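You operate a simulated robot arm through the tools that you are given. There is no shell and no other tool.

You are at the controls of a simulated two-armed robot. One attempt, no reset.

Task
Set the oil feed knob to 6 with the air bled off, then set the air to 7 bar.
Fine: shut the supply and bleed the dial to 0 first; open the supply again after.

The check looks at the end state, three seconds after you hand in, the way a careful person would. Anything else that was tipped, shoved, dropped, spilled or broken makes it a failure.

Robot
Two 7-joint arms with two-finger parallel grippers on one trunk that stands fixed in place. Base frame: the origin is at the foot of the trunk, x ahead of it, y to its left, z up. Readings come in mm, degrees, newtons and seconds.
The left shoulder is at [20, 113, 1297], the right one opposite. Payload 1.57 kg a hand.
The TCP of each hand is the grasp point between the finger pads, 30 mm short of the fingertips. In the tool frame z runs along the fingers and y along their closing line. The gripper opens to 80 mm. The fingers are 17 mm wide and 12 mm thick; the gripper's body (40 by 82 mm) begins 80 mm behind the TCP.
Orientation is told as [roll, pitch, yaw] about the base's x, y, z axes, in that order, counted from this pose: with the fingers straight down and closing along the base's y, the tool's x points along the base's -x, its y along +y and its z along -z.

Tools
- The arms move only by the tool play_rows. It takes "left_commands", "right_commands" or both (then of equal length, played together; a hand with none holds still); each is a list of rows, each an object (a shift or turn left out is 0, a gripper value left out holds the last) with "slide": the shift along the tool's x, y, z in m, a list of three; "rot": the turn, a rotation vector about the tool's x, y, z in degrees, a list of three; "gripper": the gripper command, from -1 (shut) to 1 (fully open), values between in proportion. In form: [{"slide": [tx, ty, tz], "rot": [rx, ry, rz], "gripper": gripper}, ...]. A call has 1 to 20 rows; each row is the pose to reach, as a shift and turn from the pose commanded when the call began, along the tool's axes at that moment. A row lasts 0.2 s, in which the tool goes at most 50 mm and 8.6 degrees; a call with a longer step from one row to the next is refused whole, and so is a gripper value outside its range. A pose out of reach is approached as far as the arm can. The call stops where the force on the tool passes 40 N (or 10 N more than at its start, if that is more) or the arm is blocked; 0.2 s more then pass. The fingers move at their own pace (about 45 mm/s each) and stop on an object; they squeeze with about 21 N. The grip force told is the motor's: it shows also when the fingers shut on nothing. Time passes only in rows, and 0.2 s behind the last, so rows that repeat a pose let the fingers close. The reply holds the time, the measured pose of the TCP, the force on the tool along the base axes, the opening and the grip force, in the units named above and with some noise, with the torque about the TCP (base axes, N m) and any sound that the robot's microphone picked up.
- Cameras (640 x 400 px; columns grow to the right, rows downward): "scene" is now at [99.3, -7.1, 1422.3]; the picture's right is [-0.09, -1.00, 0.00], its down [-0.55, 0.05, -0.83] and it looks along [0.83, -0.08, -0.56] (base axes); focal length 316 px, centre (320, 200). "left" rides on the left gripper at [72, 7, -122] in its tool frame; the picture's right is [-0.09, 1.00, 0.00], its down [-0.84, -0.08, -0.54] and it looks along [-0.54, -0.05, 0.84] (tool axes); focal length 238 px, centre (320, 200). "right" rides on the right gripper at [72, -7, -122] in its tool frame; the picture's right is [0.09, 1.00, 0.00], its down [-0.84, 0.08, -0.54] and it looks along [-0.54, 0.05, 0.84] (tool axes); focal length 238 px, centre (320, 200). There is no depth. A picture from a camera that has moved, and an enlarged one, comes with that camera's place and axes in the base frame and with its lens.
- camera(camera): a new picture of that camera. No time passes.
- move_column(by): slides the trunk up (or, below 0, down) by that many mm; the arms and the scene camera ride with it, the base frame stays. It gives what a move gives, with no picture.
- head_to(pan, tilt): turns the head with the scene camera to pan (to the left, within 80 degrees either way) and tilt (down, from -29 to 69), counted from straight ahead of the robot. It gives what a move gives.
- enlarge(camera, box): a new picture of the part [left, top, right, bottom] of that camera's present view, enlarged. No time passes.
- hand_in(): hands the job in; it is judged then, once.

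Nothing tells you positions but the pictures and the camera data. Unless the task says otherwise, let go and move clear before handing in.

The tools are called as name(argument=value, ...) on one line, values as JSON. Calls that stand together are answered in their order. play_rows: Moves the arms, as the interface text tells. Its arguments: {"type":"object","properties":{"left_commands":{"type":"array","items":{"type":"object","properties":{"slide":{"type":"array","items":{"type":"number"}},"rot":{"type":"array","items":{"type":"number"}},"gripper":{"type":"number"}}}},"right_commands":{"type":"array","items":{"type":"object","properties":{"slide":{"type":"array","items":{"type":"number"}},"rot":{"type":"array","items":{"type":"number"}},"gripper":{"type":"number"}}}}},"required":[]} The other tools are called the same way: move_column (by) slides the trunk up or down; head_to (pan, tilt) turns the head that bears the scene camera; camera (camera) takes a picture; enlarge (camera, box) takes an enlarged picture of a part of a camera's view; hand_in () hands the job in.

At the start:

```text
time: 0.0
left_tool_pos: [454.5, 54.9, 1268.1]
left_tcp_rot: [0.0, 0.0, 0.1]
left_ft_force: [0.4, 0.0, -0.3]
left_ft_torque: [0.01, 0.0, -0.01]
left_gripper_width: 80.2
left_gripper_force: 0.1
right_tool_pos: [444.0, -257.9, 1266.9]
right_tcp_rot: [-0.1, 0.0, 0.0]
right_ft_force: [0.3, 0.9, -0.1]
right_ft_torque: [-0.01, 0.03, -0.01]
right_gripper_width: 80.1
right_gripper_force: 0.0
trunk travel left (down, up): [-350.0, 220.0]
head pan, tilt: [-5.3, 33.9]
```

scene: 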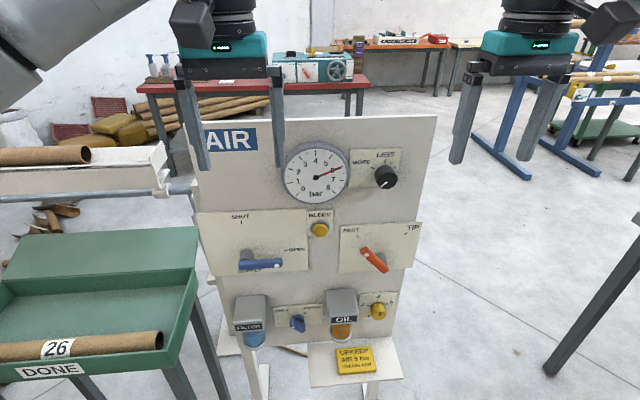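
right: 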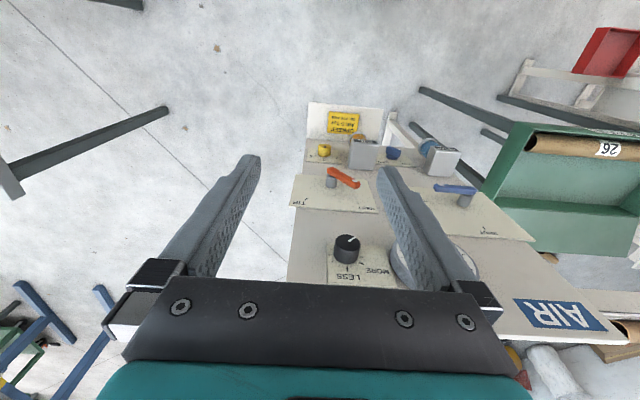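
left: 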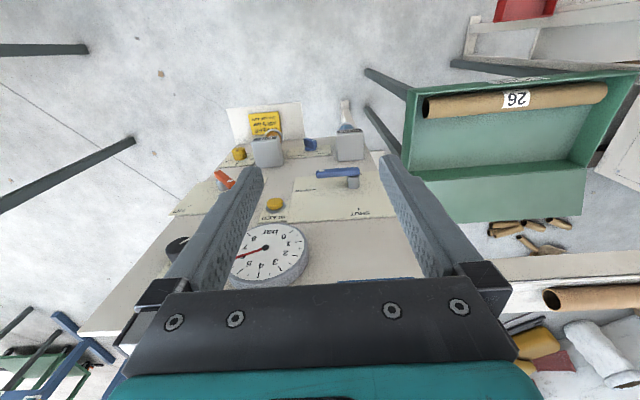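

The panel stands ahead with a gauge, a regulator knob (MORE/LESS), a blue supply lever, a bleed button, an orange REST/TIP lever, and oil/filter bowls with a small yellow knob. I'll look closely before moving anything.

enlarge(camera="scene", box=[190, 110, 440, 270])

enlarge(camera="scene", box=[210, 270, 420, 400])

enlarge(camera="scene", box=[270, 130, 410, 220])

```text
2.50 times, centred on (315, 190) of scene
camera zoom: at [99.3, -7.1, 1422.3], right [-0.09, -1.0, 0.0], down [-0.55, 0.05, -0.83], along [0.83, -0.08, -0.56], focal length 789 px, centre (332, 225)
```

zoom: 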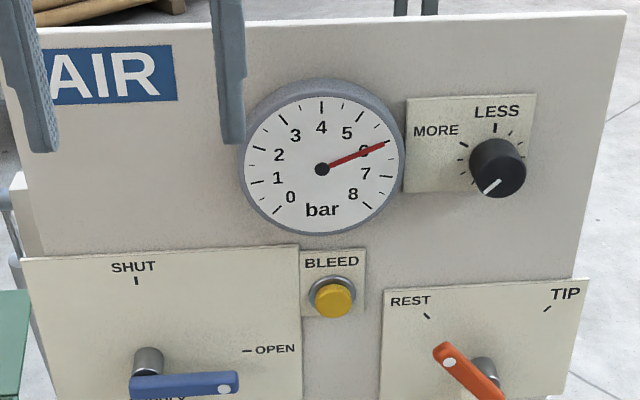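

```text
3.05 times, centred on (315, 335) of scene
camera zoom: at [99.3, -7.1, 1422.3], right [-0.09, -1.0, 0.0], down [-0.55, 0.05, -0.83], along [0.83, -0.08, -0.56], focal length 962 px, centre (335, -211)
```

zoom: 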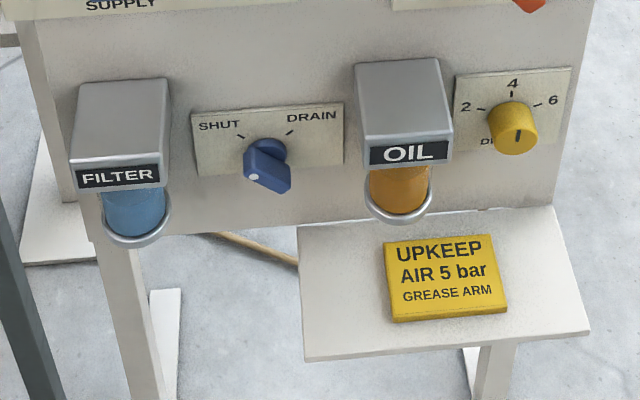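

```text
4.44 times, centred on (340, 175) of scene
camera zoom: at [99.3, -7.1, 1422.3], right [-0.09, -1.0, 0.0], down [-0.55, 0.05, -0.83], along [0.83, -0.08, -0.56], focal length 1403 px, centre (231, 311)
```

zoom: 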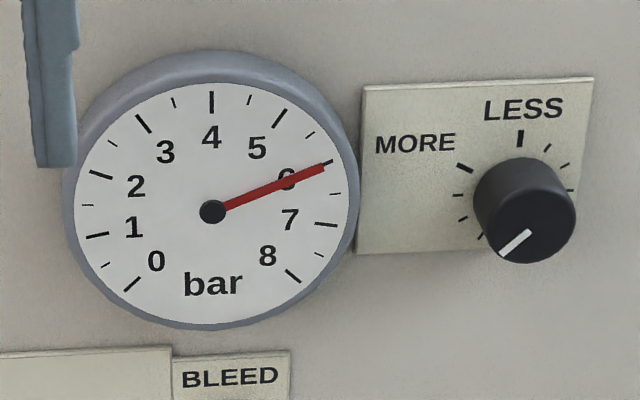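

The gauge reads about 6 bar, the blue supply lever points right at OPEN, the regulator pointer is at lower left, and the yellow oil knob points down. I estimate the panel face at x≈670, with the regulator near [654,-193,1083], bleed [659,-62,962], lever pivot [~640,112,905] and oil knob [648,-231,657]. First I'll turn both tools to point forward, well short of the panel.

play_rows(left_commands=[{"rot": [0, -8.2, 0]}, {"rot": [0, -16.4, 0]}, {"rot": [0, -24.6, 0]}, {"rot": [0, -32.8, 0]}, {"rot": [0, -41, 0]}, {"rot": [0, -49.2, 0]}, {"rot": [0, -57.4, 0]}, {"rot": [0, -65.6, 0]}, {"rot": [0, -73.8, 0]}, {"rot": [0, -82, 0]}, {"rot": [0, -90, 0]}, {"rot": [0, -90, 0]}], right_commands=[{"rot": [0, -8.2, 0]}, {"rot": [0, -16.4, 0]}, {"rot": [0, -24.6, 0]}, {"rot": [0, -32.8, 0]}, {"rot": [0, -41, 0]}, {"rot": [0, -49.2, 0]}, {"rot": [0, -57.4, 0]}, {"rot": [0, -65.6, 0]}, {"rot": [0, -73.8, 0]}, {"rot": [0, -82, 0]}, {"rot": [0, -90, 0]}, {"rot": [0, -90, 0]}])

```text
time: 2.6
left_tool_pos: [454.2, 54.2, 1267.2]
left_tcp_rot: [157.1, -90.0, -157.0]
left_ft_force: [0.6, -0.5, 0.0]
left_ft_torque: [0.01, -0.01, -0.01]
left_gripper_width: 80.0
left_gripper_force: 0.0
right_tool_pos: [445.9, -243.4, 1270.2]
right_tcp_rot: [-4.0, -80.5, 6.0]
right_ft_force: [0.3, 0.1, 0.6]
right_ft_torque: [0.01, -0.03, 0.0]
right_gripper_width: 79.9
right_gripper_force: 0.1
right hand out of reach, approached as far as the arm can: row 10, 11, 12
trunk travel left (down, up): [-350.0, 220.0]
head pan, tilt: [-5.3, 33.9]
```

The left tool now points forward; the right stopped about 10° short. I'll lower the trunk so the shoulders sit nearer the panel's middle, then look again.

move_column(by=-150)

camera(camera="scene")

camera(camera="left")

camera(camera="right")

```text
time: 4.3
left_tool_pos: [454.4, 55.2, 1117.0]
left_tcp_rot: [-78.4, -89.9, 78.4]
left_ft_force: [0.0, 0.0, -0.4]
left_ft_torque: [0.01, 0.02, -0.03]
left_gripper_width: 80.0
left_gripper_force: 0.1
right_tool_pos: [446.4, -244.6, 1120.0]
right_tcp_rot: [-4.0, -80.5, 6.0]
right_ft_force: [0.4, 0.3, 0.0]
right_ft_torque: [-0.02, -0.07, -0.01]
right_gripper_width: 79.9
right_gripper_force: 0.2
trunk travel left (down, up): [-200.0, 370.0]
head pan, tilt: [-5.3, 33.9]
```

```text
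taken
camera scene: at [99.2, -7.1, 1272.4], right [-0.09, -1.0, 0.0], down [-0.55, 0.05, -0.83], along [0.83, -0.08, -0.56], focal length 316 px, centre (320, 200)
```

scene: 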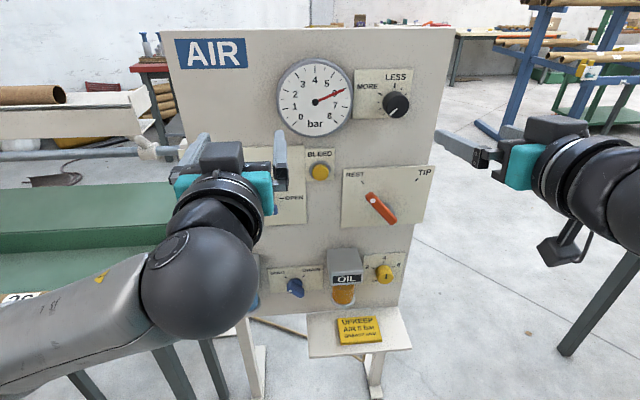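

```text
taken
camera left: at [332.1, 60.9, 1046.4], right [0.0, 1.0, 0.09], down [-0.54, -0.08, 0.84], along [0.84, -0.05, 0.54], focal length 238 px, centre (320, 200)
```

left: 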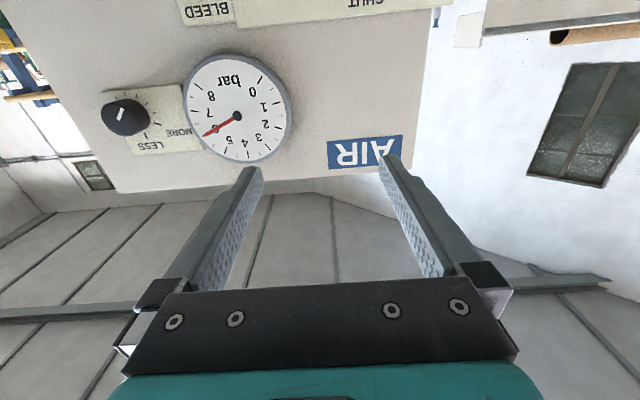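

```text
taken
camera right: at [314.4, -256.1, 1068.6], right [-0.05, 0.99, -0.1], down [-0.4, 0.07, 0.91], along [0.92, 0.09, 0.39], focal length 238 px, centre (320, 200)
```

right: 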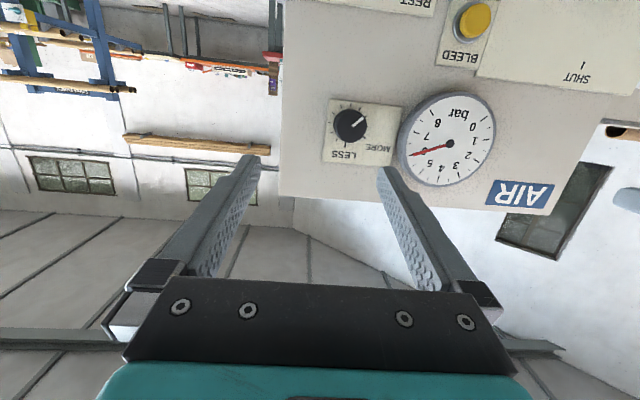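

The panel is seen more squarely now. I'll enlarge the regulator, oil knob and gauge to read pointers and scales.

enlarge(camera="scene", box=[355, 65, 415, 125])

enlarge(camera="scene", box=[355, 245, 415, 295])

enlarge(camera="right", box=[310, 90, 410, 170])

enlarge(camera="scene", box=[255, 240, 415, 340])

```text
6.67 times, centred on (385, 95) of scene
camera zoom: at [99.2, -7.1, 1272.4], right [-0.09, -1.0, 0.0], down [-0.55, 0.05, -0.83], along [0.83, -0.08, -0.56], focal length 2104 px, centre (-113, 900)
```

zoom: 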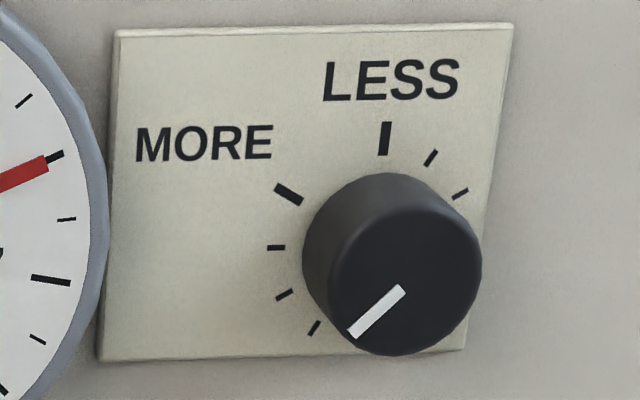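

```text
8.00 times, centred on (385, 270) of scene
camera zoom: at [99.2, -7.1, 1272.4], right [-0.09, -1.0, 0.0], down [-0.55, 0.05, -0.83], along [0.83, -0.08, -0.56], focal length 2525 px, centre (-200, -360)
```

zoom: 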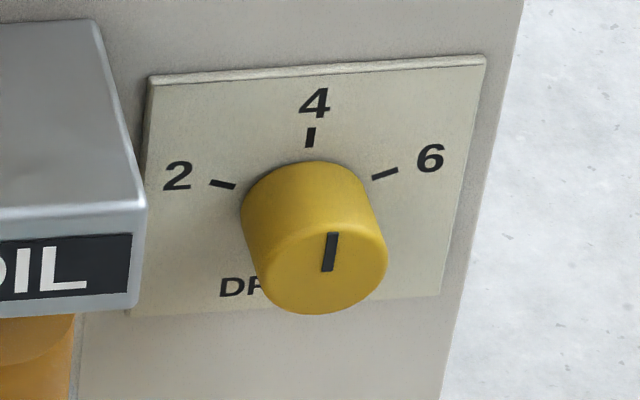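

```text
5.00 times, centred on (360, 130) of right
camera zoom: at [314.4, -256.1, 1068.6], right [-0.05, 0.99, -0.1], down [-0.4, 0.07, 0.91], along [0.92, 0.09, 0.39], focal length 1192 px, centre (120, 550)
```

zoom: 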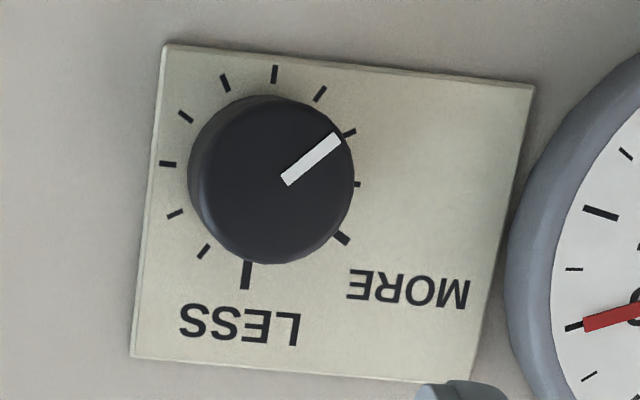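

```text
4.00 times, centred on (335, 290) of scene
camera zoom: at [99.2, -7.1, 1272.4], right [-0.09, -1.0, 0.0], down [-0.55, 0.05, -0.83], along [0.83, -0.08, -0.56], focal length 1263 px, centre (260, -160)
```

zoom: 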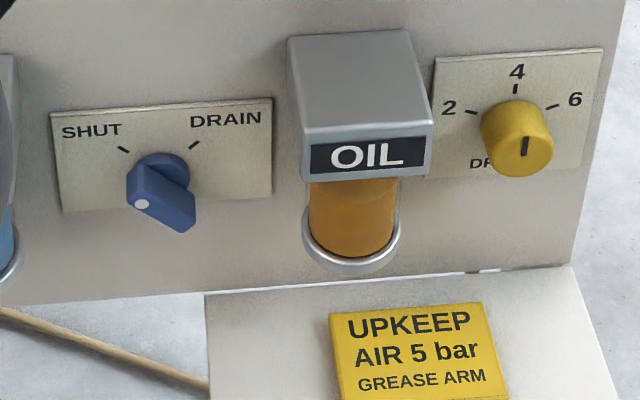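

Triangulating gives the plates at x≈667 and the panel square to the base x axis. The regulator face is at about [638,-194,1099], and the oil knob points at 4. Next I'll bring the left hand in front of the blue lever, still well back, to look at it from close.

play_rows(left_commands=[{"slide": [0.045, 0.01, 0]}, {"slide": [0.09, 0.02, 0]}, {"slide": [0.135, 0.03, 0]}, {"slide": [0.18, 0.04, 0]}, {"slide": [0.2, 0.05, 0]}, {"slide": [0.2, 0.05, 0]}])

camera(camera="left")

camera(camera="scene")

```text
time: 5.8
left_tool_pos: [453.7, 103.4, 918.5]
left_tcp_rot: [8.6, -90.0, -8.5]
left_ft_force: [0.3, -0.1, 0.2]
left_ft_torque: [-0.01, 0.02, -0.01]
left_gripper_width: 80.2
left_gripper_force: 0.0
right_tool_pos: [445.3, -244.1, 1119.8]
right_tcp_rot: [-4.1, -80.4, 6.0]
right_ft_force: [0.3, -0.2, -0.3]
right_ft_torque: [0.01, 0.01, -0.01]
right_gripper_width: 80.0
right_gripper_force: 0.0
trunk travel left (down, up): [-200.0, 370.0]
head pan, tilt: [-5.3, 33.9]
```

```text
taken
camera left: at [332.8, 109.5, 846.9], right [0.0, 1.0, 0.09], down [-0.54, -0.08, 0.84], along [0.84, -0.05, 0.54], focal length 238 px, centre (320, 200)
```

left: 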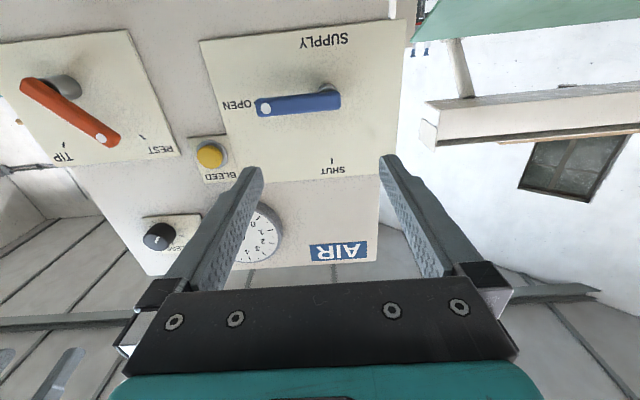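

```text
taken
camera scene: at [99.3, -7.1, 1272.3], right [-0.09, -1.0, 0.0], down [-0.55, 0.05, -0.83], along [0.83, -0.08, -0.56], focal length 316 px, centre (320, 200)
```

scene: 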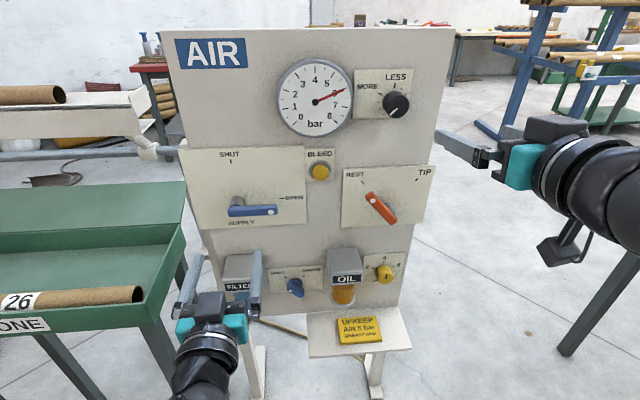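

Both views now show the lever, bleed button and gauge unobstructed. I'll enlarge each for precise triangulation.

enlarge(camera="left", box=[180, 30, 360, 190])

enlarge(camera="scene", box=[175, 140, 345, 240])

enlarge(camera="scene", box=[220, 240, 410, 340])

enlarge(camera="scene", box=[270, 50, 360, 140])

```text
2.50 times, centred on (270, 110) of left
camera zoom: at [332.8, 109.5, 846.9], right [0.0, 1.0, 0.09], down [-0.54, -0.08, 0.84], along [0.84, -0.05, 0.54], focal length 596 px, centre (445, 425)
```

zoom: 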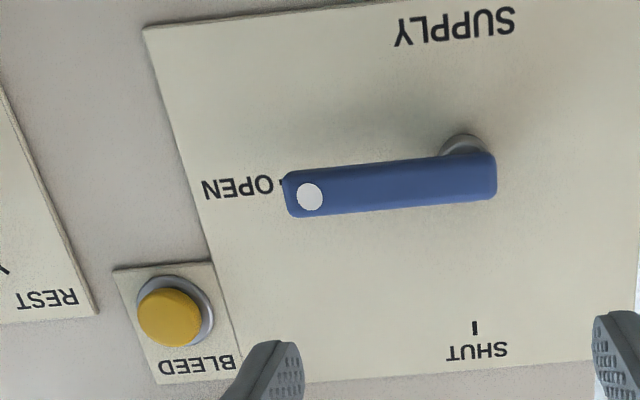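

```text
3.76 times, centred on (260, 190) of scene
camera zoom: at [99.3, -7.1, 1272.3], right [-0.09, -1.0, 0.0], down [-0.55, 0.05, -0.83], along [0.83, -0.08, -0.56], focal length 1188 px, centre (546, 238)
```

zoom: 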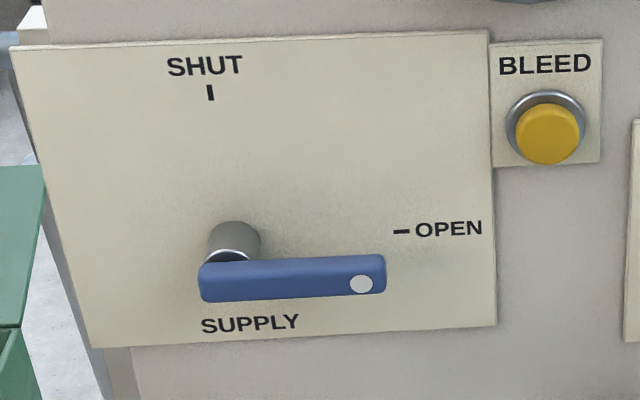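

```text
3.37 times, centred on (315, 290) of scene
camera zoom: at [99.3, -7.1, 1272.3], right [-0.09, -1.0, 0.0], down [-0.55, 0.05, -0.83], along [0.83, -0.08, -0.56], focal length 1063 px, centre (337, -103)
```

zoom: 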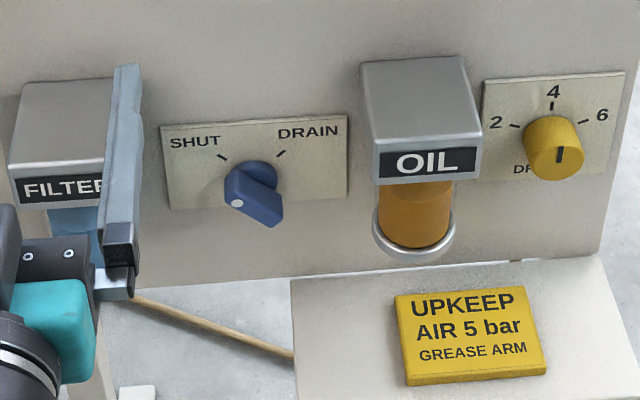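

```text
4.44 times, centred on (315, 95) of scene
camera zoom: at [99.3, -7.1, 1272.3], right [-0.09, -1.0, 0.0], down [-0.55, 0.05, -0.83], along [0.83, -0.08, -0.56], focal length 1403 px, centre (342, 667)
```

zoom: 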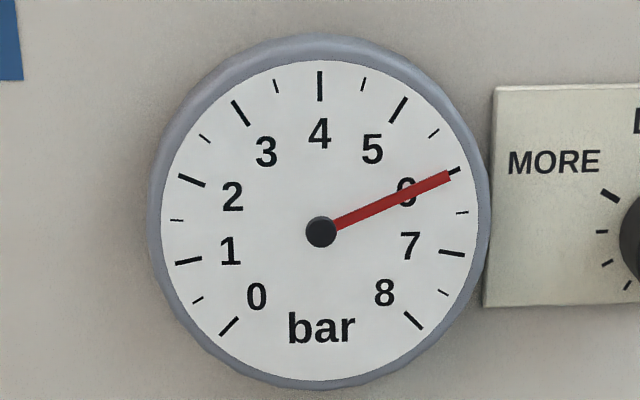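

The lever bar's front face is at x≈615 with its axis at y≈111, z≈901 and its tip at y≈33. The bleed button's face is at [652,-59,964]. Next I'll lower the right hand, staying back, to view the oil knob up close.

play_rows(right_commands=[{"slide": [0.045, 0.0, 0]}, {"slide": [0.09, 0.0, 0]}, {"slide": [0.135, 0.0, 0]}, {"slide": [0.18, 0.0, 0]}, {"slide": [0.225, 0.0, 0]}, {"slide": [0.27, 0.0, 0]}, {"slide": [0.315, 0.0, 0]}, {"slide": [0.36, 0.0, 0]}, {"slide": [0.36, 0.0, 0]}])

camera(camera="right")

camera(camera="scene")

```text
time: 7.8
left_tool_pos: [454.4, 102.7, 918.1]
left_tcp_rot: [0.5, -90.0, -0.3]
left_ft_force: [0.4, 0.0, 0.2]
left_ft_torque: [0.01, -0.01, 0.01]
left_gripper_width: 80.4
left_gripper_force: 0.1
right_tool_pos: [388.9, -287.8, 765.1]
right_tcp_rot: [2.2, -80.2, 0.8]
right_ft_force: [0.4, -0.2, -1.2]
right_ft_torque: [-0.02, 0.02, 0.01]
right_gripper_width: 79.8
right_gripper_force: 0.0
right hand out of reach, approached as far as the arm can: row 1, 4, 5, 6, 7, 8, 9
trunk travel left (down, up): [-200.0, 370.0]
head pan, tilt: [-5.3, 33.9]
```

```text
taken
camera right: at [257.0, -301.8, 714.7], right [-0.07, 0.99, -0.08], down [-0.4, 0.05, 0.92], along [0.92, 0.1, 0.39], focal length 238 px, centre (320, 200)
```

right: 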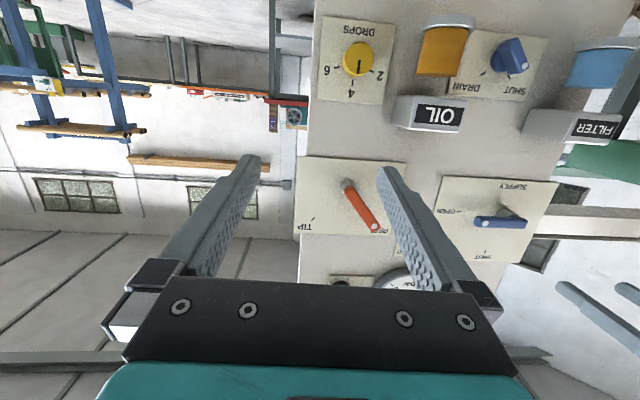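

```text
taken
camera scene: at [99.3, -7.2, 1272.3], right [-0.09, -1.0, 0.0], down [-0.55, 0.05, -0.83], along [0.83, -0.08, -0.56], focal length 316 px, centre (320, 200)
```

scene: 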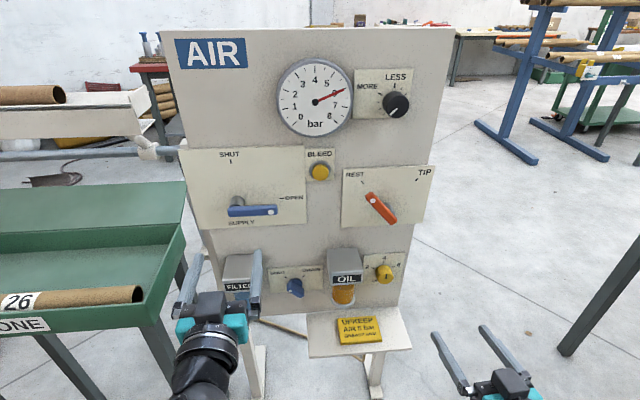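

The oil knob's plate reads DROPS with 2, 4 and 6 marked. I'll enlarge it for the exact pointer and tick angles.

enlarge(camera="right", box=[310, 10, 400, 110])

enlarge(camera="right", box=[380, 0, 560, 140])

```text
4.00 times, centred on (355, 60) of right
camera zoom: at [257.0, -301.8, 714.7], right [-0.07, 0.99, -0.08], down [-0.4, 0.05, 0.92], along [0.92, 0.1, 0.39], focal length 953 px, centre (180, 760)
```

zoom: 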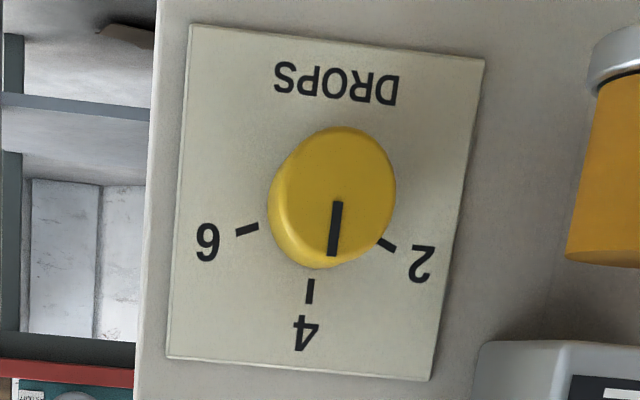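

```text
2.86 times, centred on (470, 70) of right
camera zoom: at [257.0, -301.8, 714.7], right [-0.07, 0.99, -0.08], down [-0.4, 0.05, 0.92], along [0.92, 0.1, 0.39], focal length 681 px, centre (-109, 571)
```

zoom: 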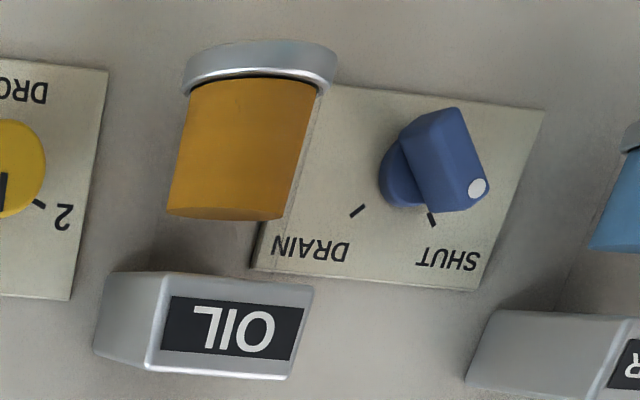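

The oil knob's face is at about [638,-224,658], diameter ~41 mm, pointing at 4, with the 6 tick clockwise from it. I'll bring the right hand towards it, still ~120 mm short, and straighten its tool.

play_rows(right_commands=[{"slide": [0.013, 0.016, 0.025], "rot": [0, -2.4, 0]}, {"slide": [0.026, 0.032, 0.05], "rot": [0, -4.9, 0]}, {"slide": [0.04, 0.048, 0.075], "rot": [0, -7.3, 0]}, {"slide": [0.053, 0.064, 0.1], "rot": [0, -9.8, 0]}, {"slide": [0.053, 0.064, 0.1], "rot": [0, -9.8, 0]}])

```text
time: 8.9
left_tool_pos: [454.2, 102.3, 919.1]
left_tcp_rot: [15.6, -90.0, -15.6]
left_ft_force: [-1.0, 0.6, 0.8]
left_ft_torque: [-0.03, -0.02, 0.02]
left_gripper_width: 79.9
left_gripper_force: 0.1
right_tool_pos: [467.3, -295.1, 696.4]
right_tcp_rot: [-125.8, -89.3, 128.0]
right_ft_force: [0.0, 0.0, 0.6]
right_ft_torque: [0.02, 0.04, 0.01]
right_gripper_width: 79.8
right_gripper_force: 0.0
right hand out of reach, approached as far as the arm can: row 1, 2, 3, 4, 5
trunk travel left (down, up): [-200.0, 370.0]
head pan, tilt: [-5.3, 33.9]
```

The tool is straight now, but the hand stayed out at y≈-295, probably at a joint limit. I'll lower the trunk and try again with a better posture.

move_column(by=-120)

camera(camera="scene")

camera(camera="right")

```text
time: 10.4
left_tool_pos: [454.6, 102.0, 799.0]
left_tcp_rot: [-11.1, -90.0, 11.2]
left_ft_force: [0.2, 0.6, -0.9]
left_ft_torque: [-0.03, -0.04, -0.02]
left_gripper_width: 80.1
left_gripper_force: 0.1
right_tool_pos: [468.5, -295.1, 575.5]
right_tcp_rot: [-117.5, -89.5, 119.8]
right_ft_force: [0.4, -0.3, 0.0]
right_ft_torque: [-0.01, 0.0, 0.0]
right_gripper_width: 79.9
right_gripper_force: 0.0
trunk travel left (down, up): [-80.0, 490.0]
head pan, tilt: [-5.3, 33.9]
```

```text
taken
camera scene: at [99.3, -7.1, 1152.4], right [-0.09, -1.0, 0.0], down [-0.55, 0.05, -0.83], along [0.83, -0.08, -0.56], focal length 316 px, centre (320, 200)
```

scene: 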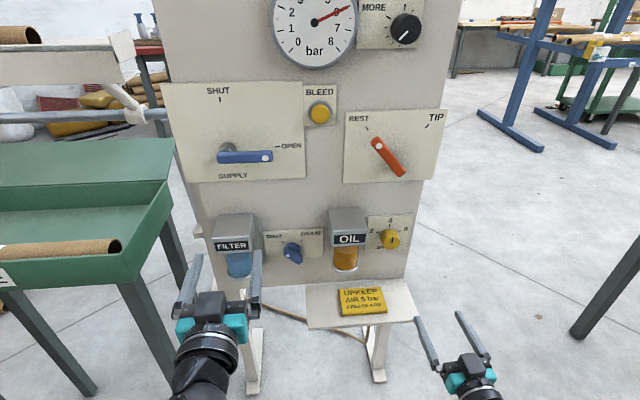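

```text
taken
camera right: at [347.1, -307.4, 502.9], right [-0.04, 0.99, -0.1], down [-0.55, 0.06, 0.83], along [0.83, 0.09, 0.54], focal length 238 px, centre (320, 200)
```

right: 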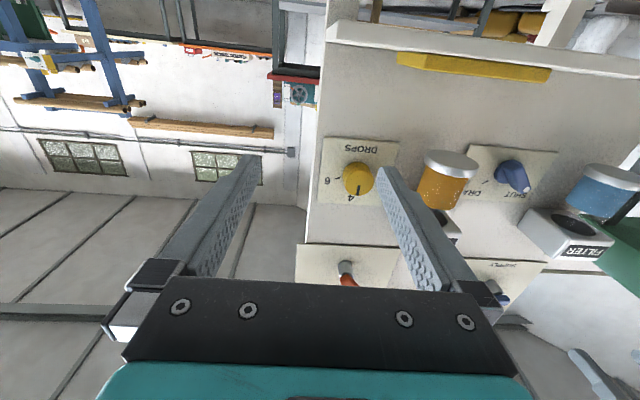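

The trunk is lower with everything clear. Now I'll move the right hand up and inward to line up with the oil knob at a standoff.

play_rows(right_commands=[{"slide": [-0.027, 0.025, 0]}, {"slide": [-0.054, 0.05, 0]}, {"slide": [-0.08, 0.074, 0], "rot": [0, 0, -2.3]}, {"slide": [-0.08, 0.074, 0], "rot": [0, 0, -2.3]}])

```text
time: 11.4
left_tool_pos: [455.3, 102.2, 797.3]
left_tcp_rot: [-15.0, -90.0, 15.1]
left_ft_force: [0.4, 0.3, 0.1]
left_ft_torque: [-0.01, 0.0, -0.04]
left_gripper_width: 80.0
left_gripper_force: 0.0
right_tool_pos: [479.6, -287.7, 664.7]
right_tcp_rot: [-88.4, -88.9, 92.9]
right_ft_force: [0.3, -1.0, -0.3]
right_ft_torque: [0.03, 0.0, 0.03]
right_gripper_width: 80.3
right_gripper_force: 0.1
right hand out of reach, approached as far as the arm can: row 1, 2, 3, 4
trunk travel left (down, up): [-80.0, 490.0]
head pan, tilt: [-5.3, 33.9]
```

The right hand still resists moving inward. I'll turn the head to see the arm's posture.

head_to(pan=-35, tilt=50)

camera(camera="scene")

```text
time: 12.4
left_tool_pos: [455.4, 103.4, 798.5]
left_tcp_rot: [-6.4, -90.0, 6.7]
left_ft_force: [0.1, -0.1, -0.5]
left_ft_torque: [-0.03, 0.02, -0.01]
left_gripper_width: 80.0
left_gripper_force: 0.1
right_tool_pos: [479.6, -287.3, 664.9]
right_tcp_rot: [-91.0, -89.1, 95.3]
right_ft_force: [0.6, 0.2, -0.3]
right_ft_torque: [0.0, 0.01, -0.02]
right_gripper_width: 79.7
right_gripper_force: 0.1
trunk travel left (down, up): [-80.0, 490.0]
head pan, tilt: [-35.0, 50.0]
```

```text
taken
camera scene: at [74.1, -43.1, 1128.9], right [-0.57, -0.82, 0.0], down [-0.63, 0.44, -0.64], along [0.53, -0.37, -0.77], focal length 316 px, centre (320, 200)
```

scene: 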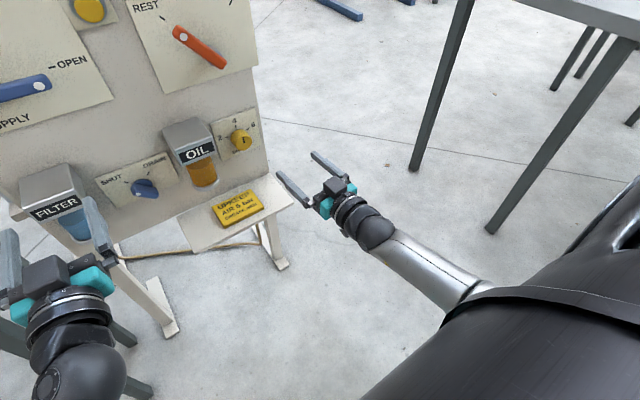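

The right elbow is out to the side with the forearm angled inward. I'll test whether rolling the tool about its own axis frees the wrist, staying in place.

play_rows(right_commands=[{"rot": [0, 0, 8]}, {"rot": [0, 0, 16]}, {"rot": [0, 0, 24]}, {"rot": [0, 0, 32]}, {"rot": [0, 0, 40]}, {"rot": [0, 0, 40]}])

```text
time: 13.8
left_tool_pos: [454.9, 102.3, 797.9]
left_tcp_rot: [10.8, -90.0, -10.7]
left_ft_force: [0.6, 0.0, 0.1]
left_ft_torque: [0.02, 0.0, -0.02]
left_gripper_width: 79.9
left_gripper_force: 0.1
right_tool_pos: [478.5, -285.2, 661.9]
right_tcp_rot: [90.5, -52.7, -88.2]
right_ft_force: [-0.3, 0.5, -0.6]
right_ft_torque: [0.0, 0.01, -0.01]
right_gripper_width: 79.9
right_gripper_force: 0.2
trunk travel left (down, up): [-80.0, 490.0]
head pan, tilt: [-35.0, 50.0]
```

Rolling went through without a reach warning. Now I'll try the inward move again with this roll.

play_rows(right_commands=[{"slide": [0.0125, 0.0164, 0.0]}, {"slide": [0.025, 0.0328, 0.0]}, {"slide": [0.0376, 0.0492, 0.0]}, {"slide": [0.0376, 0.0492, 0.0]}])

```text
time: 14.8
left_tool_pos: [456.5, 102.5, 798.4]
left_tcp_rot: [-10.0, -90.0, 10.2]
left_ft_force: [0.8, 0.6, -0.1]
left_ft_torque: [0.01, 0.04, 0.01]
left_gripper_width: 80.0
left_gripper_force: 0.1
right_tool_pos: [476.3, -220.5, 662.3]
right_tcp_rot: [90.5, -52.9, -88.2]
right_ft_force: [0.2, 0.5, 0.3]
right_ft_torque: [-0.01, 0.01, 0.02]
right_gripper_width: 79.9
right_gripper_force: 0.2
trunk travel left (down, up): [-80.0, 490.0]
head pan, tilt: [-35.0, 50.0]
```

That worked, so the right hand is now lined up at the oil knob's standoff. Next is the supply lever: I'll turn the head back to the panel and pre-roll the left gripper 90° so its fingers close vertically across the bar.

head_to(pan=-5, tilt=25)

play_rows(left_commands=[{"slide": [-0.02, -0.01, 0], "rot": [0, 0, 8.2]}, {"slide": [-0.04, -0.02, 0], "rot": [0, 0, 16.4]}, {"slide": [-0.06, -0.03, 0], "rot": [0, 0, 24.6]}, {"slide": [-0.08, -0.042, 0], "rot": [0, 0, 32.8]}, {"slide": [-0.103, -0.042, 0], "rot": [0, 0, 41]}, {"slide": [-0.103, -0.042, 0], "rot": [0, 0, 49.2]}, {"slide": [-0.103, -0.042, 0], "rot": [0, 0, 57.4]}, {"slide": [-0.103, -0.042, 0], "rot": [0, 0, 65.6]}, {"slide": [-0.103, -0.042, 0], "rot": [0, 0, 73.8]}, {"slide": [-0.103, -0.042, 0], "rot": [0, 0, 82]}, {"slide": [-0.103, -0.042, 0], "rot": [0, 0, 90]}, {"slide": [-0.103, -0.042, 0], "rot": [0, 0, 90]}])

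camera(camera="scene")

camera(camera="left")

```text
time: 15.8
left_tool_pos: [454.8, 102.4, 797.8]
left_tcp_rot: [5.2, -90.0, -5.0]
left_ft_force: [-0.1, 0.4, 0.4]
left_ft_torque: [0.02, 0.03, 0.0]
left_gripper_width: 80.0
left_gripper_force: 0.1
right_tool_pos: [477.0, -221.0, 661.9]
right_tcp_rot: [90.4, -52.8, -88.2]
right_ft_force: [0.0, -0.5, 0.0]
right_ft_torque: [-0.01, 0.0, 0.04]
right_gripper_width: 79.9
right_gripper_force: 0.0
trunk travel left (down, up): [-80.0, 490.0]
head pan, tilt: [-5.0, 25.0]
```

```text
time: 18.4
left_tool_pos: [455.6, 60.7, 901.3]
left_tcp_rot: [90.0, 0.1, -90.0]
left_ft_force: [0.4, 0.4, -0.2]
left_ft_torque: [0.0, 0.04, 0.01]
left_gripper_width: 80.1
left_gripper_force: 0.1
right_tool_pos: [477.7, -221.0, 661.9]
right_tcp_rot: [90.5, -52.8, -88.2]
right_ft_force: [0.9, 0.1, -0.3]
right_ft_torque: [-0.02, 0.01, 0.01]
right_gripper_width: 79.5
right_gripper_force: 0.1
trunk travel left (down, up): [-80.0, 490.0]
head pan, tilt: [-5.0, 25.0]
```

```text
taken
camera scene: at [102.8, -7.0, 1166.3], right [-0.09, -1.0, 0.0], down [-0.42, 0.04, -0.91], along [0.9, -0.08, -0.42], focal length 316 px, centre (320, 200)
```

scene: 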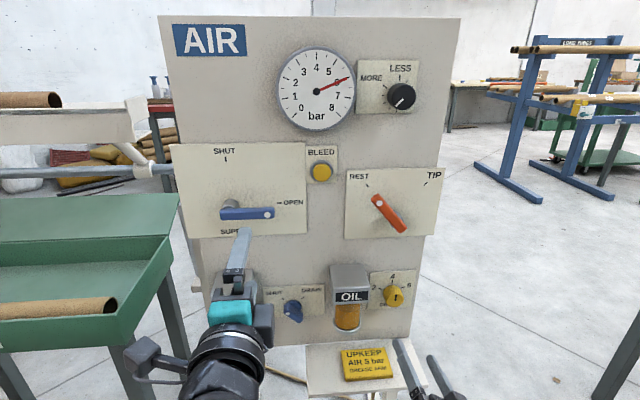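

```text
taken
camera left: at [333.2, 132.7, 908.7], right [0.0, -0.09, 1.0], down [-0.54, -0.84, -0.08], along [0.84, -0.54, -0.05], focal length 238 px, centre (320, 200)
```

left: 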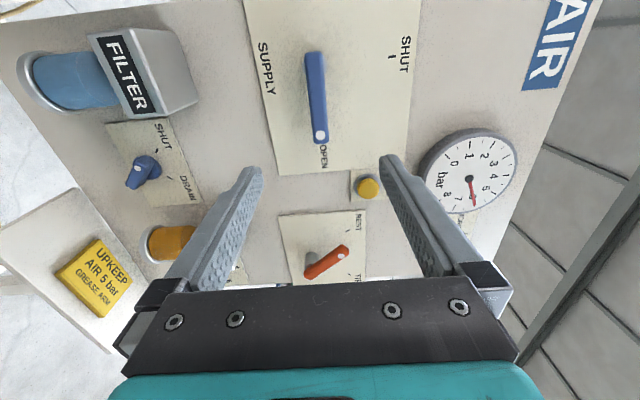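

The left gripper now straddles the bar's line vertically with TCP at y≈61, z≈901. I'll advance so the pads surround the bar, stopping short of the plate, then look before closing.

play_rows(left_commands=[{"slide": [0, 0, 0.04]}, {"slide": [0, 0, 0.08]}, {"slide": [0, 0, 0.12]}, {"slide": [0, 0, 0.145]}, {"slide": [0, 0, 0.157]}, {"slide": [0, 0, 0.157]}])

camera(camera="scene")

camera(camera="left")

```text
time: 19.8
left_tool_pos: [614.1, 61.4, 901.3]
left_tcp_rot: [90.0, 0.1, -89.9]
left_ft_force: [0.3, -0.3, 0.2]
left_ft_torque: [-0.01, 0.03, -0.01]
left_gripper_width: 80.0
left_gripper_force: 0.1
right_tool_pos: [475.9, -220.3, 662.8]
right_tcp_rot: [90.5, -52.9, -88.1]
right_ft_force: [0.4, 0.0, 0.0]
right_ft_torque: [0.02, -0.01, -0.01]
right_gripper_width: 80.2
right_gripper_force: 0.1
trunk travel left (down, up): [-80.0, 490.0]
head pan, tilt: [-5.0, 25.0]
```

```text
taken
camera scene: at [102.8, -7.0, 1166.3], right [-0.09, -1.0, 0.0], down [-0.42, 0.04, -0.91], along [0.9, -0.08, -0.42], focal length 316 px, centre (320, 200)
```

scene: 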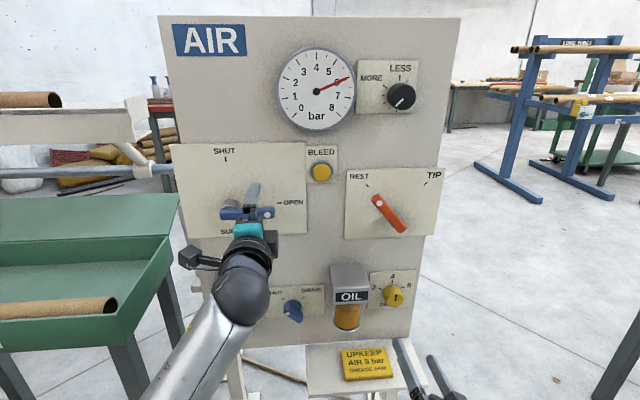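

```text
taken
camera left: at [492.3, 133.2, 909.2], right [0.0, -0.09, 1.0], down [-0.54, -0.84, -0.08], along [0.84, -0.54, -0.05], focal length 238 px, centre (320, 200)
```

left: 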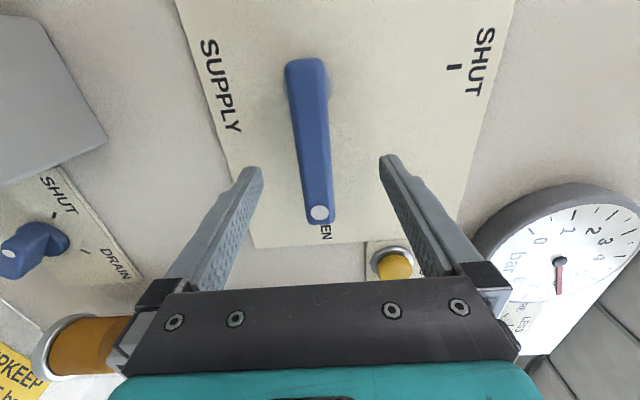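

The bar sits between the fingers, near their tips. I'll advance a few mm more and close on it.

play_rows(left_commands=[{"slide": [0, 0, 0.005]}, {"slide": [0, 0, 0.005], "gripper": -1}, {"slide": [0, 0, 0.005], "gripper": -1}, {"slide": [0, 0, 0.005], "gripper": -1}, {"slide": [0, 0, 0.005], "gripper": -1}, {"slide": [0, 0, 0.005], "gripper": -1}, {"slide": [0, 0, 0.005], "gripper": -1}, {"slide": [0, 0, 0.005], "gripper": -1}])

camera(camera="left")

```text
time: 21.6
left_tool_pos: [618.6, 61.7, 899.7]
left_tcp_rot: [89.9, 0.1, -89.9]
left_ft_force: [-1.3, -0.1, -4.7]
left_ft_torque: [-0.18, -0.08, -0.15]
left_gripper_width: 19.7
left_gripper_force: 33.7
right_tool_pos: [477.4, -221.5, 661.2]
right_tcp_rot: [90.6, -53.0, -88.2]
right_ft_force: [-0.3, -0.6, 1.0]
right_ft_torque: [0.02, 0.01, 0.02]
right_gripper_width: 80.1
right_gripper_force: 0.0
trunk travel left (down, up): [-80.0, 490.0]
head pan, tilt: [-5.0, 25.0]
```

```text
taken
camera left: at [496.3, 133.3, 907.7], right [0.0, -0.09, 1.0], down [-0.54, -0.84, -0.08], along [0.84, -0.54, -0.05], focal length 238 px, centre (320, 200)
```

left: 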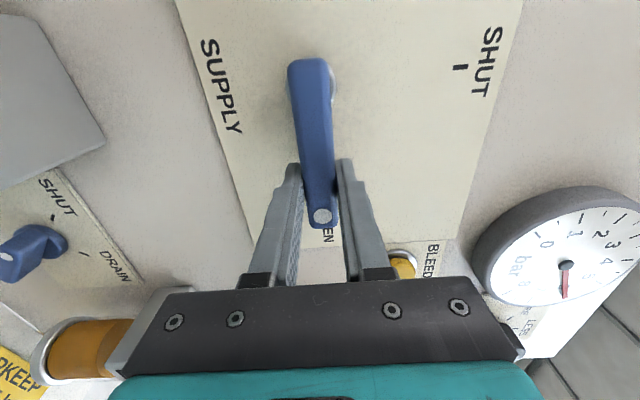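

The bar is gripped (width 19.7 mm, low side load). I'll turn it along its arc about the pivot at y≈110.5, z≈900, first by 24° as a test.

play_rows(left_commands=[{"slide": [0.0005, 0.0068, 0.005], "rot": [0, 0, -8]}, {"slide": [0.0019, 0.0135, 0.005], "rot": [0, 0, -16]}, {"slide": [0.0042, 0.0199, 0.005], "rot": [0, 0, -24]}, {"slide": [0.0042, 0.0199, 0.005], "rot": [0, 0, -24]}])

camera(camera="scene")

```text
time: 22.6
left_tool_pos: [619.9, 65.7, 922.0]
left_tcp_rot: [90.2, -24.1, -90.0]
left_ft_force: [-25.1, 0.2, -5.5]
left_ft_torque: [-0.19, 0.35, 0.29]
left_gripper_width: 19.6
left_gripper_force: 33.4
right_tool_pos: [476.0, -220.4, 662.5]
right_tcp_rot: [90.7, -52.9, -88.3]
right_ft_force: [-0.3, -0.4, 0.5]
right_ft_torque: [0.01, 0.01, -0.01]
right_gripper_width: 80.3
right_gripper_force: 0.1
trunk travel left (down, up): [-80.0, 490.0]
head pan, tilt: [-5.0, 25.0]
```

```text
taken
camera scene: at [100.6, -6.9, 1166.6], right [-0.09, -1.0, 0.0], down [-0.42, 0.04, -0.91], along [0.9, -0.08, -0.42], focal length 316 px, centre (320, 200)
```

scene: 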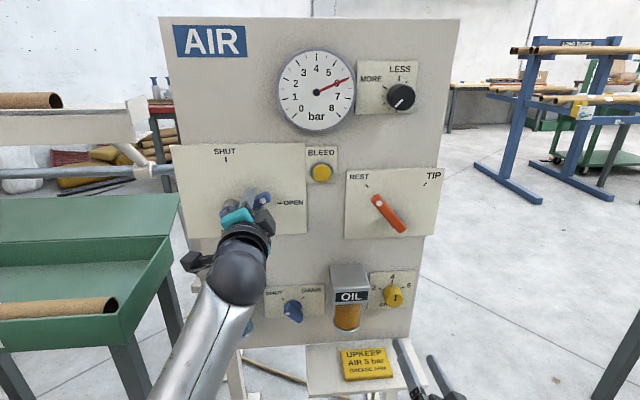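

The lever is turning (about 24°), but I carried an extra 5 mm of forward push (-25 N). I'll back that out and continue the arc to 90°.

play_rows(left_commands=[{"slide": [0, 0, -0.005]}, {"slide": [0.0005, 0.0068, -0.005], "rot": [0, 0, -8]}, {"slide": [0.0019, 0.0135, -0.005], "rot": [0, 0, -16]}, {"slide": [0.0042, 0.0199, -0.005], "rot": [0, 0, -24]}, {"slide": [0.0075, 0.026, -0.005], "rot": [0, 0, -32]}, {"slide": [0.0115, 0.0315, -0.005], "rot": [0, 0, -40]}, {"slide": [0.0162, 0.0364, -0.005], "rot": [0, 0, -48]}, {"slide": [0.0216, 0.0406, -0.005], "rot": [0, 0, -56]}, {"slide": [0.0275, 0.044, -0.005], "rot": [0, 0, -64]}, {"slide": [0.0291, 0.0448, -0.005], "rot": [0, 0, -66]}, {"slide": [0.0291, 0.0448, -0.005], "rot": [0, 0, -66]}])

camera(camera="scene")

camera(camera="left")

```text
time: 24.9
left_tool_pos: [617.0, 110.5, 952.7]
left_tcp_rot: [-167.4, -89.5, 167.5]
left_ft_force: [24.3, 11.5, 18.2]
left_ft_torque: [0.58, -0.19, -0.31]
left_gripper_width: 20.8
left_gripper_force: 33.7
right_tool_pos: [476.7, -221.5, 662.1]
right_tcp_rot: [90.4, -52.9, -88.1]
right_ft_force: [-0.9, 0.4, 0.8]
right_ft_torque: [0.02, 0.01, 0.0]
right_gripper_width: 80.0
right_gripper_force: 0.0
trunk travel left (down, up): [-80.0, 490.0]
head pan, tilt: [-5.0, 25.0]
```

```text
taken
camera scene: at [104.0, -6.2, 1166.3], right [-0.09, -1.0, 0.0], down [-0.42, 0.04, -0.91], along [0.9, -0.08, -0.42], focal length 316 px, centre (320, 200)
```

scene: 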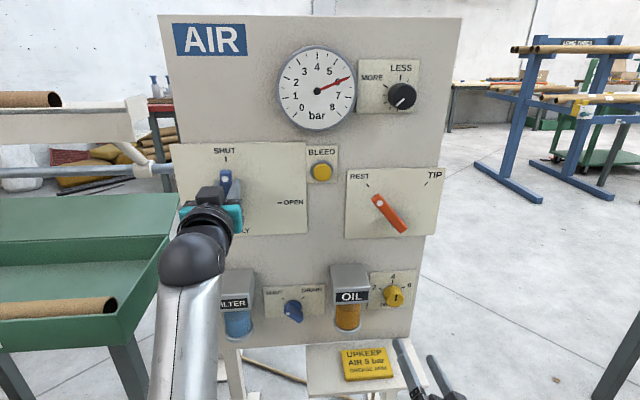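

```text
taken
camera left: at [496.4, 117.5, 880.7], right [0.0, 1.0, 0.09], down [-0.55, -0.08, 0.83], along [0.84, -0.05, 0.55], focal length 238 px, centre (320, 200)
```

left: 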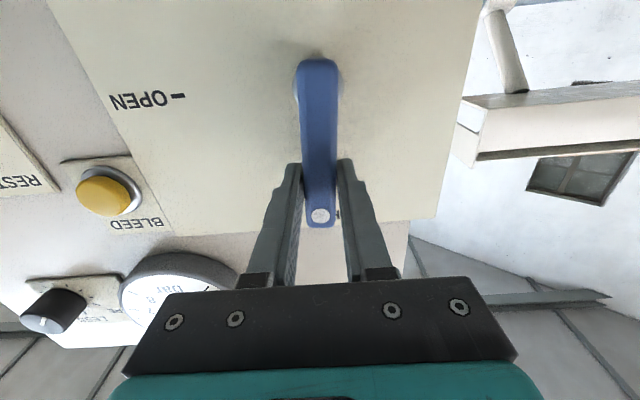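

The lever is at SHUT, and the gauge still shows trapped pressure at 6, as expected. I'll release the lever, back the left hand straight out, and check that it stays at SHUT.

play_rows(left_commands=[{"gripper": 1}, {"gripper": 1}, {"gripper": 1}, {"gripper": 1}, {"gripper": 1}, {"slide": [0, 0, -0.03], "gripper": 1}, {"slide": [0, 0, -0.07], "gripper": 1}, {"slide": [0, 0, -0.1], "gripper": 1}, {"slide": [0, 0, -0.1], "gripper": 1}])

camera(camera="left")

camera(camera="scene")

```text
time: 27.1
left_tool_pos: [520.3, 124.7, 970.8]
left_tcp_rot: [134.2, -86.1, -132.7]
left_ft_force: [0.5, -0.1, 0.8]
left_ft_torque: [-0.01, 0.01, -0.01]
left_gripper_width: 80.3
left_gripper_force: 0.1
right_tool_pos: [477.5, -220.7, 662.3]
right_tcp_rot: [90.5, -52.9, -88.2]
right_ft_force: [-0.1, -0.4, 0.1]
right_ft_torque: [0.01, 0.0, 0.01]
right_gripper_width: 80.0
right_gripper_force: 0.0
trunk travel left (down, up): [-80.0, 490.0]
head pan, tilt: [-5.0, 25.0]
stopped in row 9 (left hand): the arm was blocked; the commanded pose is now the measured one
```

```text
taken
camera left: at [401.9, 131.9, 895.5], right [-0.03, 0.99, 0.14], down [-0.58, -0.13, 0.81], along [0.82, -0.05, 0.58], focal length 238 px, centre (320, 200)
```

left: 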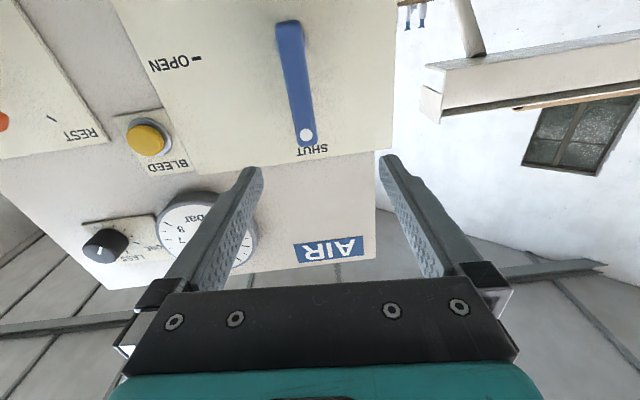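

```text
taken
camera scene: at [102.8, -7.0, 1166.3], right [-0.09, -1.0, 0.0], down [-0.42, 0.04, -0.91], along [0.9, -0.08, -0.42], focal length 316 px, centre (320, 200)
```

scene: 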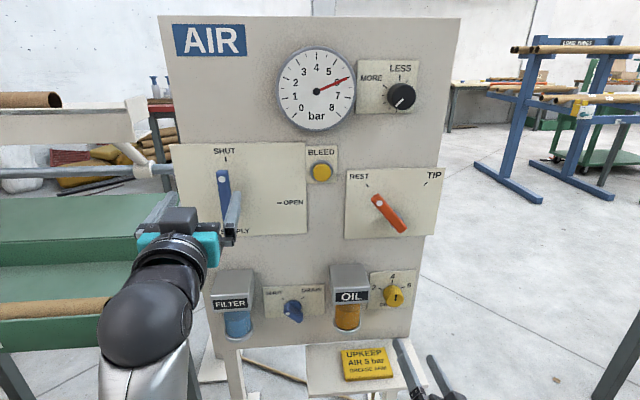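

The lever stayed at SHUT, but the left arm reported being blocked while retreating, with no tool force. I'll look at the left arm's surroundings before moving on.

head_to(pan=35, tilt=50)

camera(camera="scene")

```text
time: 28.2
left_tool_pos: [520.6, 125.8, 971.7]
left_tcp_rot: [134.3, -86.1, -132.8]
left_ft_force: [0.7, 0.8, -0.5]
left_ft_torque: [-0.02, -0.04, -0.01]
left_gripper_width: 80.1
left_gripper_force: 0.1
right_tool_pos: [476.8, -221.3, 662.1]
right_tcp_rot: [90.6, -52.7, -88.2]
right_ft_force: [0.6, -0.2, 0.1]
right_ft_torque: [0.01, 0.02, 0.03]
right_gripper_width: 79.9
right_gripper_force: 0.0
trunk travel left (down, up): [-80.0, 490.0]
head pan, tilt: [35.0, 50.0]
```

```text
taken
camera scene: at [74.1, 45.1, 1128.9], right [0.57, -0.82, 0.0], down [-0.63, -0.44, -0.64], along [0.53, 0.37, -0.77], focal length 316 px, centre (320, 200)
```

scene: 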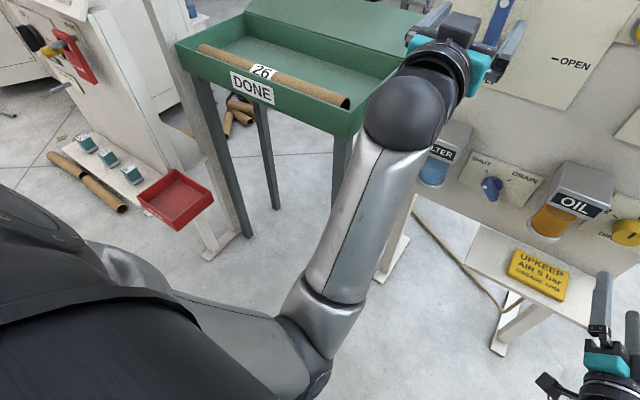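

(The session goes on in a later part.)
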